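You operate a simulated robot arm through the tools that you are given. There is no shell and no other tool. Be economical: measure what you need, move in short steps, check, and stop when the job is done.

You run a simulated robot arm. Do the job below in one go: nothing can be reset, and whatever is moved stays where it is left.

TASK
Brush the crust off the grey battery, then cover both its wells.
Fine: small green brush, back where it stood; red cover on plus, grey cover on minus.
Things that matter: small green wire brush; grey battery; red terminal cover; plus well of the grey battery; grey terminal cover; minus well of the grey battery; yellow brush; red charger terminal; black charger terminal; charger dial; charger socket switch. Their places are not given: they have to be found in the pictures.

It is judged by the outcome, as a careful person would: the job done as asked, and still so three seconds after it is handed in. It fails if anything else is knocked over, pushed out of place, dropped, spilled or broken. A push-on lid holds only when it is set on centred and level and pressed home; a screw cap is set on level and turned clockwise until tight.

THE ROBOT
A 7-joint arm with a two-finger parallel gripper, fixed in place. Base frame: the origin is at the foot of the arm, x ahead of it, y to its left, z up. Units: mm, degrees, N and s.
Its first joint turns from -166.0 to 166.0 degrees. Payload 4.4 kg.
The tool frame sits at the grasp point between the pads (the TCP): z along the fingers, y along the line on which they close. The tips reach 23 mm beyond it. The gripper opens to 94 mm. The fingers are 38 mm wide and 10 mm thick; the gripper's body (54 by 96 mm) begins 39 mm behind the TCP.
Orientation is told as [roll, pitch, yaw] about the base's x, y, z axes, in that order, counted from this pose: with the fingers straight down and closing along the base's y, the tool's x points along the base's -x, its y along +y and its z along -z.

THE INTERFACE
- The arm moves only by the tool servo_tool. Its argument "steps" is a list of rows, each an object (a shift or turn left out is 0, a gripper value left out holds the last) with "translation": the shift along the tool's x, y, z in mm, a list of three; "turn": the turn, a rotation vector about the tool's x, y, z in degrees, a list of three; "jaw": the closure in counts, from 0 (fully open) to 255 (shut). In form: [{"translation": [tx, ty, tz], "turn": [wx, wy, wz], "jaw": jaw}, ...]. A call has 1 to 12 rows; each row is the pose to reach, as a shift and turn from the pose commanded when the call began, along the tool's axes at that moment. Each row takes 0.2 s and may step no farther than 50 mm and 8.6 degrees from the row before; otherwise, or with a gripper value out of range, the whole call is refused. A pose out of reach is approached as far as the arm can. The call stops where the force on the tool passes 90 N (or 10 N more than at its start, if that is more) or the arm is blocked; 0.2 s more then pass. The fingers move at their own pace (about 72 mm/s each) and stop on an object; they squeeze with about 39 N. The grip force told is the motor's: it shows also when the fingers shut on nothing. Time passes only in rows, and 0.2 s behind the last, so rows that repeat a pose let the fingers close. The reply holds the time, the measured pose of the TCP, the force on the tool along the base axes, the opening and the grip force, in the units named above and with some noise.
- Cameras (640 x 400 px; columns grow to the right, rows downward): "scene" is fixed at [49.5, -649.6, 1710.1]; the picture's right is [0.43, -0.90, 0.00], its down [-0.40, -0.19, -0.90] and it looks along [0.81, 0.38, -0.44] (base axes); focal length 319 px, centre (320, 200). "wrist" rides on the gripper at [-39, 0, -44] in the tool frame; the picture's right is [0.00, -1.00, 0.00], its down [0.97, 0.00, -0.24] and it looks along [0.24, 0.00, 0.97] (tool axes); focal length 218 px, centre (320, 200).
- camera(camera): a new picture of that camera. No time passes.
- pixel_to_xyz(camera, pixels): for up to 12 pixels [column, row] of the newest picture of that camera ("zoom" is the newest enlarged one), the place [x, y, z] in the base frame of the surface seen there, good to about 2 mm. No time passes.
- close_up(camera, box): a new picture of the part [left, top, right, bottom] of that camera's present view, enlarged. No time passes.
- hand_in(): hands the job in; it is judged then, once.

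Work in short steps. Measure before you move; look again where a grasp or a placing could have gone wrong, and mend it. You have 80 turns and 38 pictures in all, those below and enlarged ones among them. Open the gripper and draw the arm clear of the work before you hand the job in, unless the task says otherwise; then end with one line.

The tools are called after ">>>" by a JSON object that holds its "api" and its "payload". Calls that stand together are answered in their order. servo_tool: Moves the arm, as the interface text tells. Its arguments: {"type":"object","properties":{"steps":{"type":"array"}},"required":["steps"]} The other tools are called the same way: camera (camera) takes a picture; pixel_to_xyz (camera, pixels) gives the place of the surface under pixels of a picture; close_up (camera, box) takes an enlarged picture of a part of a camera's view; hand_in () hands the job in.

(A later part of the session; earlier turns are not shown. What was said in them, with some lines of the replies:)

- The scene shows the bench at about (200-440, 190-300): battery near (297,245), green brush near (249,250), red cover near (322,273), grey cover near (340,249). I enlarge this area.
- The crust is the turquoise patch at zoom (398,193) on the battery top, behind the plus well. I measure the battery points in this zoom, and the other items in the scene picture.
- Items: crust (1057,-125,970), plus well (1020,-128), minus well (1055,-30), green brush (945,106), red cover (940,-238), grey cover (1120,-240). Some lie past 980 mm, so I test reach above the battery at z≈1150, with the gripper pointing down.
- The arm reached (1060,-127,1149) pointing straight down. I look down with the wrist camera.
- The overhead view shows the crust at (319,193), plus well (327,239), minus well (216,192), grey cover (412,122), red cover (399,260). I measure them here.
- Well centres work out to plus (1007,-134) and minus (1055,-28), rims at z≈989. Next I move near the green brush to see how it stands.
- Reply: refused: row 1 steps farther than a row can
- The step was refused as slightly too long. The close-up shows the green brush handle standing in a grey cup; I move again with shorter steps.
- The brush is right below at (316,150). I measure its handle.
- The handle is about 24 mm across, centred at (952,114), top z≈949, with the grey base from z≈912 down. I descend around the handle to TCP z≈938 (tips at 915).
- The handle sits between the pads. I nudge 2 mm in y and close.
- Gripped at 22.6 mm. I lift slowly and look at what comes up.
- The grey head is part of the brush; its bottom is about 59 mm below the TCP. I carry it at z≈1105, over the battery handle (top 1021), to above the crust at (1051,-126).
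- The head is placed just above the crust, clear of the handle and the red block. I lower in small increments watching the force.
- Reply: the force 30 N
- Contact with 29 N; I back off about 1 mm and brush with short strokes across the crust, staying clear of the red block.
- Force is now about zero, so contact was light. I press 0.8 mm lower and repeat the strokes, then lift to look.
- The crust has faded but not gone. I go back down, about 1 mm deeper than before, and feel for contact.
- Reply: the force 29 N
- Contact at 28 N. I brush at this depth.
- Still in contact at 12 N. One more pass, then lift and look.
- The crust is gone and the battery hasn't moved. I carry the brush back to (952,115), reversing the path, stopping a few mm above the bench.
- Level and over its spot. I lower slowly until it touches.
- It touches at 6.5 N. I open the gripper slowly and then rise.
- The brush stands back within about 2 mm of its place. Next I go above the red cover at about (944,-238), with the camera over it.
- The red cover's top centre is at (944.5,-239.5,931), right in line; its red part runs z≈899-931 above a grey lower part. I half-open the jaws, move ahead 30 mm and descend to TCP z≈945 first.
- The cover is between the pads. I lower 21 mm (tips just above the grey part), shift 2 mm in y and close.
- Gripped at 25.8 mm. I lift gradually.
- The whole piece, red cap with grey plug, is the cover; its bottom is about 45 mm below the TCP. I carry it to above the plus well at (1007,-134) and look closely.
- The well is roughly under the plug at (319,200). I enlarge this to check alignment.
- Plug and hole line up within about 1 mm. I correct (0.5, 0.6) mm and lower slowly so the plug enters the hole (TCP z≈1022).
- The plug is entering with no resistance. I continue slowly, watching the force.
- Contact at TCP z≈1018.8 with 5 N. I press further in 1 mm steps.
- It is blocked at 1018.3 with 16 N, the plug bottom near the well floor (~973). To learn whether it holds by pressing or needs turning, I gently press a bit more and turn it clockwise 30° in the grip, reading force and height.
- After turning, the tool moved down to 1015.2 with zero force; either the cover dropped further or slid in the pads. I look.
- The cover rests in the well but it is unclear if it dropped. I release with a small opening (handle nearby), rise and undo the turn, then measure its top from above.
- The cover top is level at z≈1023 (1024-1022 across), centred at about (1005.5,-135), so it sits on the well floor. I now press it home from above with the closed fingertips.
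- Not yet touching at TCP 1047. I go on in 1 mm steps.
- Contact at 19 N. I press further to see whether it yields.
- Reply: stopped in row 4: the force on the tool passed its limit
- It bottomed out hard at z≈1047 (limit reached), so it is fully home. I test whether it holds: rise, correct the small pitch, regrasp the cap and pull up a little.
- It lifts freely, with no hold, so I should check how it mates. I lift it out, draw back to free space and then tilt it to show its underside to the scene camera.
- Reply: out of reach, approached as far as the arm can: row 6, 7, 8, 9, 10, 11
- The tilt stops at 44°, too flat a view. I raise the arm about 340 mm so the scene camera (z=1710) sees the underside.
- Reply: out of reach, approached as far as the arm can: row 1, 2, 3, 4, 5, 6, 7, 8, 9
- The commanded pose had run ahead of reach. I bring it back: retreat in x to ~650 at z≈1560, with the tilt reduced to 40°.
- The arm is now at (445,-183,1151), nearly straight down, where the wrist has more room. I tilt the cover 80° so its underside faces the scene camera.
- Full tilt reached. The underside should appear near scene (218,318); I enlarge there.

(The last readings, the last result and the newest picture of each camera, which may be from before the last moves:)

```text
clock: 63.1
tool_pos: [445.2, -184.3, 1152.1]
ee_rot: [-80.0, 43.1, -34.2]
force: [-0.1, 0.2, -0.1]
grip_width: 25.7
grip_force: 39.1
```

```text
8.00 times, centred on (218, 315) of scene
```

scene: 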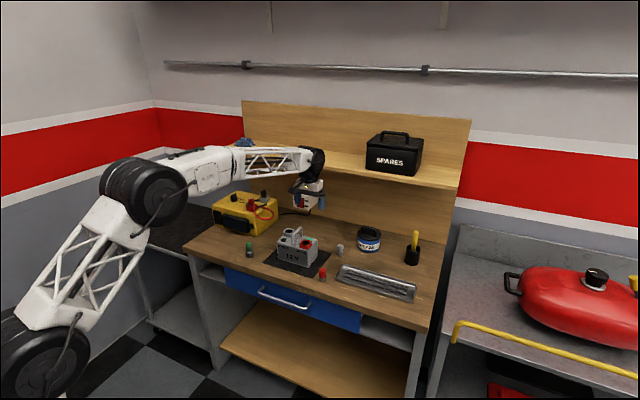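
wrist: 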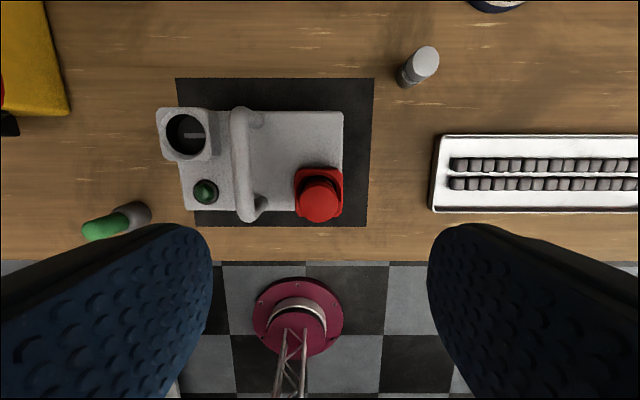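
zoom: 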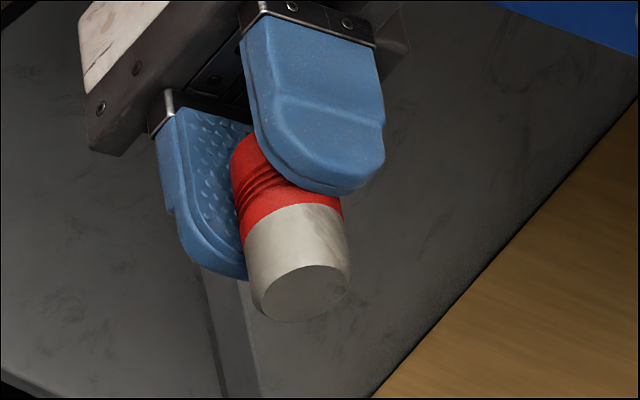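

The underside is flat and plain, without slot or thread, so it is a plain plug: set in level and centred and pressed. I turn it back upright.

>>> {"api": "servo_tool", "payload": {"steps": [{"turn": [-6.1, -5.2, 0]}, {"turn": [-12.2, -10.4, 0]}, {"turn": [-18.2, -15.6, 0]}, {"turn": [-24.3, -20.8, 0]}, {"turn": [-30.4, -26, 0]}, {"turn": [-36.5, -31.2, 0]}, {"turn": [-42.6, -36.4, 0]}, {"turn": [-48.6, -41.6, 0]}, {"turn": [-54.7, -46.8, 0]}, {"turn": [-60.8, -52, 0]}, {"turn": [-60.8, -52, 0]}]}}

>>> {"api": "servo_tool", "payload": {"steps": [{"turn": [0, -4, 0]}, {"turn": [0, -4, 0]}]}}

```text
clock: 65.5
tool_pos: [445.5, -184.6, 1150.5]
ee_rot: [0.0, 4.0, 0.1]
force: [0.7, -0.9, -0.4]
grip_width: 25.6
grip_force: 38.7
```

```text
clock: 66.1
tool_pos: [445.9, -183.7, 1151.5]
ee_rot: [-0.1, 0.0, 0.0]
force: [0.4, 0.7, -0.1]
grip_width: 25.9
grip_force: 39.3
```

Upright again. I travel back to above the plus well at (1006.5,-134), z≈1085.

>>> {"api": "servo_tool", "payload": {"steps": [{"translation": [-46.75, 4.2, 5.5]}, {"translation": [-93.5, 8.3, 11]}, {"translation": [-140.3, 12.5, 16.5]}, {"translation": [-187, 16.7, 22]}, {"translation": [-233.8, 20.8, 27.5]}, {"translation": [-280.5, 25, 33]}, {"translation": [-327.3, 29.2, 38.5]}, {"translation": [-374, 33.3, 44]}, {"translation": [-420.8, 37.5, 49.5]}, {"translation": [-467.5, 41.7, 55]}, {"translation": [-514.3, 45.8, 60.5]}, {"translation": [-561, 50, 66]}]}}

>>> {"api": "servo_tool", "payload": {"steps": [{"translation": [0, 0, 15]}, {"translation": [0, 0, 18]}, {"translation": [0, 0, 18]}]}}

>>> {"api": "close_up", "payload": {"camera": "wrist", "box": [256, 170, 384, 250]}}

```text
clock: 68.7
tool_pos: [1007.8, -132.9, 1085.3]
ee_rot: [-0.1, -0.2, 0.0]
force: [0.1, 0.5, 1.0]
grip_width: 26.0
grip_force: 38.9
```

```text
clock: 69.5
tool_pos: [1006.4, -133.0, 1067.0]
ee_rot: [0.0, 0.0, 0.0]
force: [-0.2, 0.0, -0.6]
grip_width: 26.0
grip_force: 39.1
```

```text
5.00 times, centred on (320, 210) of wrist
```

zoom: 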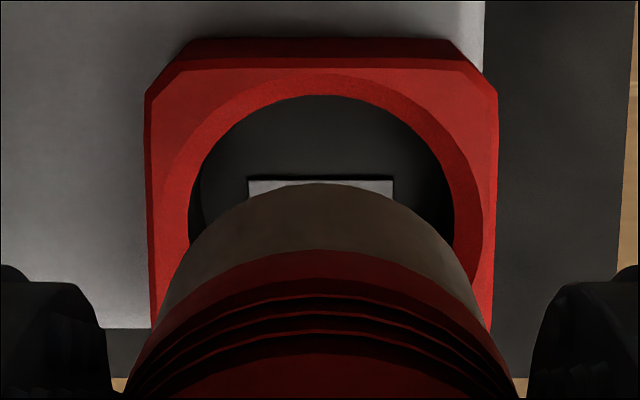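

In y it is aligned (hole centre zoom x≈321). In x the plug sits about 1.7 mm ahead of the hole centre, so I shift back 1.7 mm and lower it in.

>>> {"api": "servo_tool", "payload": {"steps": [{"translation": [1.7, 0, 12]}, {"translation": [1.7, 0, 24]}, {"translation": [1.7, 0, 32]}, {"translation": [1.7, 0, 40]}, {"translation": [1.7, 0, 46]}, {"translation": [1.7, 0, 49]}, {"translation": [1.7, 0, 50.5]}, {"translation": [1.7, 0, 50.5]}]}}

```text
clock: 71.3
tool_pos: [1004.9, -133.8, 1018.7]
ee_rot: [0.0, -0.1, 0.0]
force: [-1.1, -2.3, 9.5]
grip_width: 25.9
grip_force: 39.3
```

The plug is in and touches the floor (9.5 N at 1018.7). I release with a small opening, rise, close and press from above.

>>> {"api": "servo_tool", "payload": {"steps": [{"jaw": 157}, {"jaw": 157}, {"jaw": 157}, {"translation": [0, 0, -20], "jaw": 157}, {"translation": [0, 0, -45], "jaw": 157}, {"translation": [-1, 0, -50], "jaw": 255}, {"translation": [-1, 0, -50], "jaw": 255}, {"translation": [-1, 0, -38], "jaw": 255}, {"translation": [-1, 0, -33], "jaw": 255}, {"translation": [-1, 0, -30], "jaw": 255}, {"translation": [-1, 0, -28], "jaw": 255}, {"translation": [-1, 0, -26], "jaw": 255}]}}

```text
clock: 73.9
tool_pos: [1005.9, -133.5, 1045.6]
ee_rot: [-0.1, -0.2, 0.0]
force: [-4.4, -0.9, 29.6]
grip_width: 0.0
grip_force: 38.6
```

Pressing at 30 N; a little more, then I rise and go to view the grey cover.

>>> {"api": "servo_tool", "payload": {"steps": [{"translation": [0, 0, 2]}, {"translation": [0, 0, 3]}, {"translation": [0, 0, 3]}, {"translation": [0, 0, -20]}, {"translation": [0, 0, -60], "jaw": 90}, {"translation": [-20, -35, -75], "jaw": 90}, {"translation": [-45, -70, -75], "jaw": 90}, {"translation": [-75, -100, -75], "jaw": 90}, {"translation": [-75, -100, -75], "jaw": 90}]}}

```text
clock: 75.9
tool_pos: [1081.2, -233.6, 1116.3]
ee_rot: [-0.1, 0.1, 0.0]
force: [-0.9, -1.0, 0.2]
grip_width: 60.8
grip_force: 0.1
```

The arm is at (1081,-234,1116), near the grey cover. I take a wrist picture to check both the red cover and the grey one.

>>> {"api": "camera", "payload": {"camera": "wrist"}}

>>> {"api": "pixel_to_xyz", "payload": {"camera": "wrist", "pixels": [[320, 160], [325, 160], [330, 160], [320, 152], [330, 152], [325, 168], [315, 160]]}}

```text
4 pictures are left
```

wrist: 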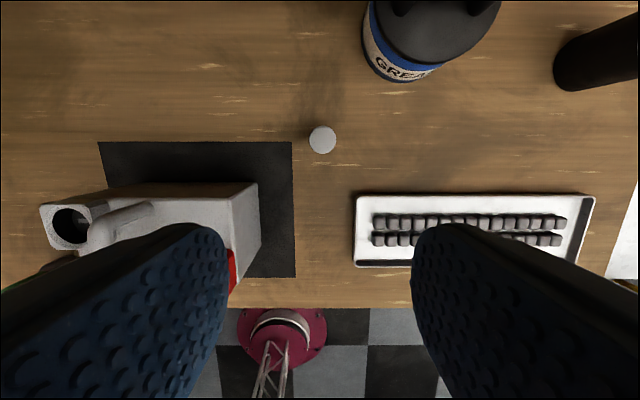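

```text
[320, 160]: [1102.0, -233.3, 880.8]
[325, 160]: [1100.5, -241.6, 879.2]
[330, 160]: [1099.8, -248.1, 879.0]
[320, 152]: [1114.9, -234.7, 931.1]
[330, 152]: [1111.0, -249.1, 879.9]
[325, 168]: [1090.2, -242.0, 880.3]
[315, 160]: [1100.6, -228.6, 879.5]
```

The grey cover's top is at (322.5,140). I measure its centre.

>>> {"api": "pixel_to_xyz", "payload": {"camera": "wrist", "pixels": [[322.5, 140], [312, 140], [333, 140], [322.5, 130], [322.5, 150], [400, 60], [375, 75], [420, 82]]}}

```text
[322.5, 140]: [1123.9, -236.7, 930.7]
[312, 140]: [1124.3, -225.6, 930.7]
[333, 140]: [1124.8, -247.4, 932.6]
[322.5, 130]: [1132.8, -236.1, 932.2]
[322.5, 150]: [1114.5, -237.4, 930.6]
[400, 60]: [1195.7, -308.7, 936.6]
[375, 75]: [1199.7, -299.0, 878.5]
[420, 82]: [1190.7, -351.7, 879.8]
```

Grey cover centre is (1124,-236.7), top 931. I move ahead 43 mm and descend to z≈946 first.

>>> {"api": "servo_tool", "payload": {"steps": [{"translation": [-22, -1, 20]}, {"translation": [-43, -2.5, 45]}, {"translation": [-43, -2.5, 85]}, {"translation": [-43, -2.5, 125]}, {"translation": [-43, -2.5, 155]}, {"translation": [-43, -2.5, 170]}, {"translation": [-43, -2.5, 170]}]}}

```text
clock: 77.5
tool_pos: [1123.0, -237.0, 948.0]
ee_rot: [-0.1, 0.0, 0.0]
force: [-0.4, 1.1, 0.0]
grip_width: 60.9
grip_force: 0.0
```

Reachable, and aligned at (1123,-237). I descend 22 mm, shift 1 mm ahead, and close.

>>> {"api": "servo_tool", "payload": {"steps": [{"translation": [-1, 0, 12]}, {"translation": [-1, 0, 22]}, {"translation": [-1, 0, 22]}, {"translation": [-1, 0, 22], "jaw": 255}, {"translation": [-1, 0, 22], "jaw": 255}, {"translation": [-1, 0, 22], "jaw": 255}, {"translation": [-1, 0, 22], "jaw": 255}]}}

```text
clock: 79.1
tool_pos: [1123.6, -237.5, 926.4]
ee_rot: [-0.1, 0.0, -0.1]
force: [0.8, -0.4, 0.6]
grip_width: 25.9
grip_force: 39.1
```

Gripped at 25.9 mm. I lift to z≈1100, carry it over to the minus well at (1055,-28) and come down to z≈1066.

>>> {"api": "servo_tool", "payload": {"steps": [{"translation": [0, 0, -40]}, {"translation": [0, 0, -85]}, {"translation": [0, 0, -130]}, {"translation": [0, 0, -175]}, {"translation": [14, 42, -175]}, {"translation": [28, 84, -175]}, {"translation": [42, 126, -175]}, {"translation": [56, 168, -175]}, {"translation": [69, 209, -175]}, {"translation": [69, 209, -155]}, {"translation": [69, 209, -140]}, {"translation": [69, 209, -140]}]}}

>>> {"api": "close_up", "payload": {"camera": "wrist", "box": [256, 170, 384, 250]}}

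```text
clock: 81.7
tool_pos: [1055.5, -26.5, 1065.2]
ee_rot: [-0.1, 0.1, -0.1]
force: [-0.2, -1.1, 0.2]
grip_width: 25.5
grip_force: 39.2
```

```text
5.00 times, centred on (320, 210) of wrist
```

zoom: 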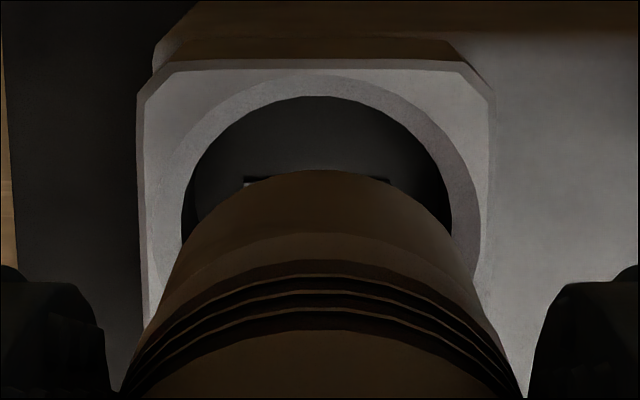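

In y nearly centred (hole centre zoom x≈317, shift +0.4 mm); in x the plug is about 2 mm ahead of the hole. I correct both and lower it in.

>>> {"api": "servo_tool", "payload": {"steps": [{"translation": [2, 0.4, 12]}, {"translation": [2, 0.4, 24]}, {"translation": [2, 0.4, 30]}, {"translation": [2, 0.4, 36]}, {"translation": [2, 0.4, 41]}, {"translation": [2, 0.4, 44]}, {"translation": [2, 0.4, 46]}, {"translation": [2, 0.4, 47.5]}, {"translation": [2, 0.4, 47.5]}]}}

```text
clock: 83.7
tool_pos: [1053.9, -27.0, 1018.5]
ee_rot: [-0.1, -0.1, 0.1]
force: [1.4, -2.6, 8.6]
grip_width: 25.9
grip_force: 39.2
```

It touches the floor at 1018.5, the same height as the red one. I release, rise, close and press from above.

>>> {"api": "servo_tool", "payload": {"steps": [{"jaw": 157}, {"jaw": 157}, {"jaw": 157}, {"translation": [0, 0, -20], "jaw": 157}, {"translation": [0, 0, -45], "jaw": 157}, {"translation": [-1, 0, -50], "jaw": 255}, {"translation": [-1, 0, -50], "jaw": 255}, {"translation": [-1, 0, -38], "jaw": 255}, {"translation": [-1, 0, -33], "jaw": 255}, {"translation": [-1, 0, -30], "jaw": 255}, {"translation": [-1, 0, -28], "jaw": 255}, {"translation": [-1, 0, -26], "jaw": 255}]}}

>>> {"api": "servo_tool", "payload": {"steps": [{"translation": [0, 0, 2]}, {"translation": [0, 0, 3]}, {"translation": [0, 0, 3]}]}}

```text
clock: 86.3
tool_pos: [1055.5, -27.2, 1047.0]
ee_rot: [-0.1, -0.1, 0.0]
force: [-0.2, -0.2, 12.6]
grip_width: 0.0
grip_force: 38.7
```

```text
clock: 87.1
tool_pos: [1054.4, -27.9, 1045.3]
ee_rot: [0.0, -0.3, 0.0]
force: [-1.5, 1.0, 50.7]
grip_width: 0.0
grip_force: 39.1
```

Pressed at 51 N and level with the red one. I rise, draw back and open the gripper for a final look.

>>> {"api": "servo_tool", "payload": {"steps": [{"translation": [0, 0, -30]}, {"translation": [0, 0, -75]}, {"translation": [0, 0, -120], "jaw": 0}, {"translation": [35, -10, -150], "jaw": 0}, {"translation": [75, -25, -175], "jaw": 0}, {"translation": [115, -40, -200], "jaw": 0}, {"translation": [155, -55, -225], "jaw": 0}, {"translation": [195, -70, -245], "jaw": 0}, {"translation": [235, -85, -260], "jaw": 0}, {"translation": [270, -100, -270], "jaw": 0}, {"translation": [270, -100, -270], "jaw": 0}]}}

>>> {"api": "close_up", "payload": {"camera": "scene", "box": [258, 210, 338, 260]}}

>>> {"api": "camera", "payload": {"camera": "scene"}}

>>> {"api": "pixel_to_xyz", "payload": {"camera": "zoom", "pixels": [[452, 275], [380, 358], [140, 292], [366, 225], [232, 140]]}}

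```text
clock: 89.5
tool_pos: [781.9, -126.4, 1311.0]
ee_rot: [-0.1, 0.0, 0.0]
force: [1.0, -0.1, 0.0]
grip_width: 94.2
grip_force: 0.1
```

```text
8.00 times, centred on (298, 235) of scene
```

zoom: 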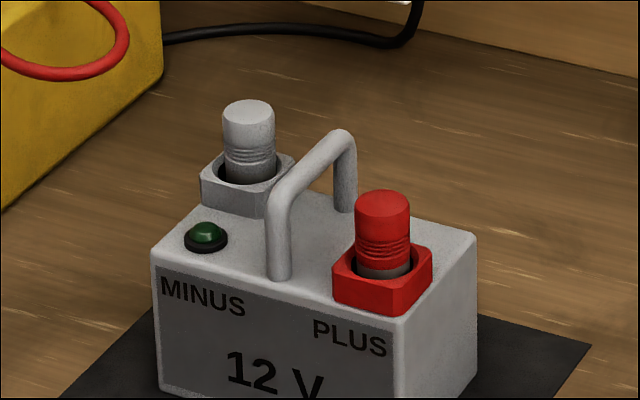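

```text
1 pictures are left
```

scene: 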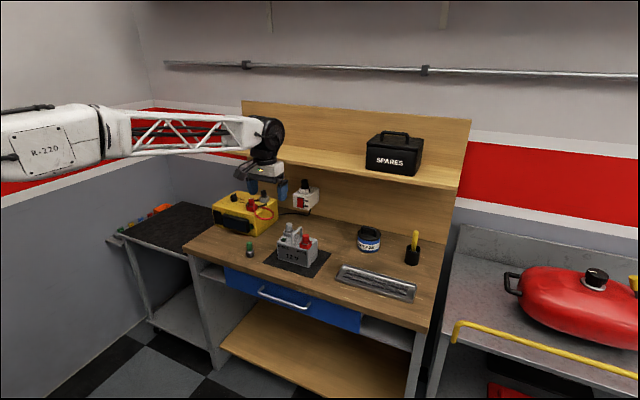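

```text
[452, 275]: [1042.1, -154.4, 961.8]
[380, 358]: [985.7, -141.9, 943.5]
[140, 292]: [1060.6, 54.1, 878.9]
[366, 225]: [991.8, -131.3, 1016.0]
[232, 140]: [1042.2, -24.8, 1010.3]
```

Both covers stand upright and level in their wells, the crust is gone, the brush is at its place, and nothing else has moved; the arm is clear with the gripper open. I hand in.

>>> {"api": "hand_in", "payload": {}}

```text
The job is handed in.
```

I brushed the crust off the battery and put the small green brush back within about 2 mm of where it stood. The red cover is in the plus well and the grey cover in the minus well, both upright and pressed to the floor. They are loose plugs: the red one lifted out freely when I pulled it after pressing.
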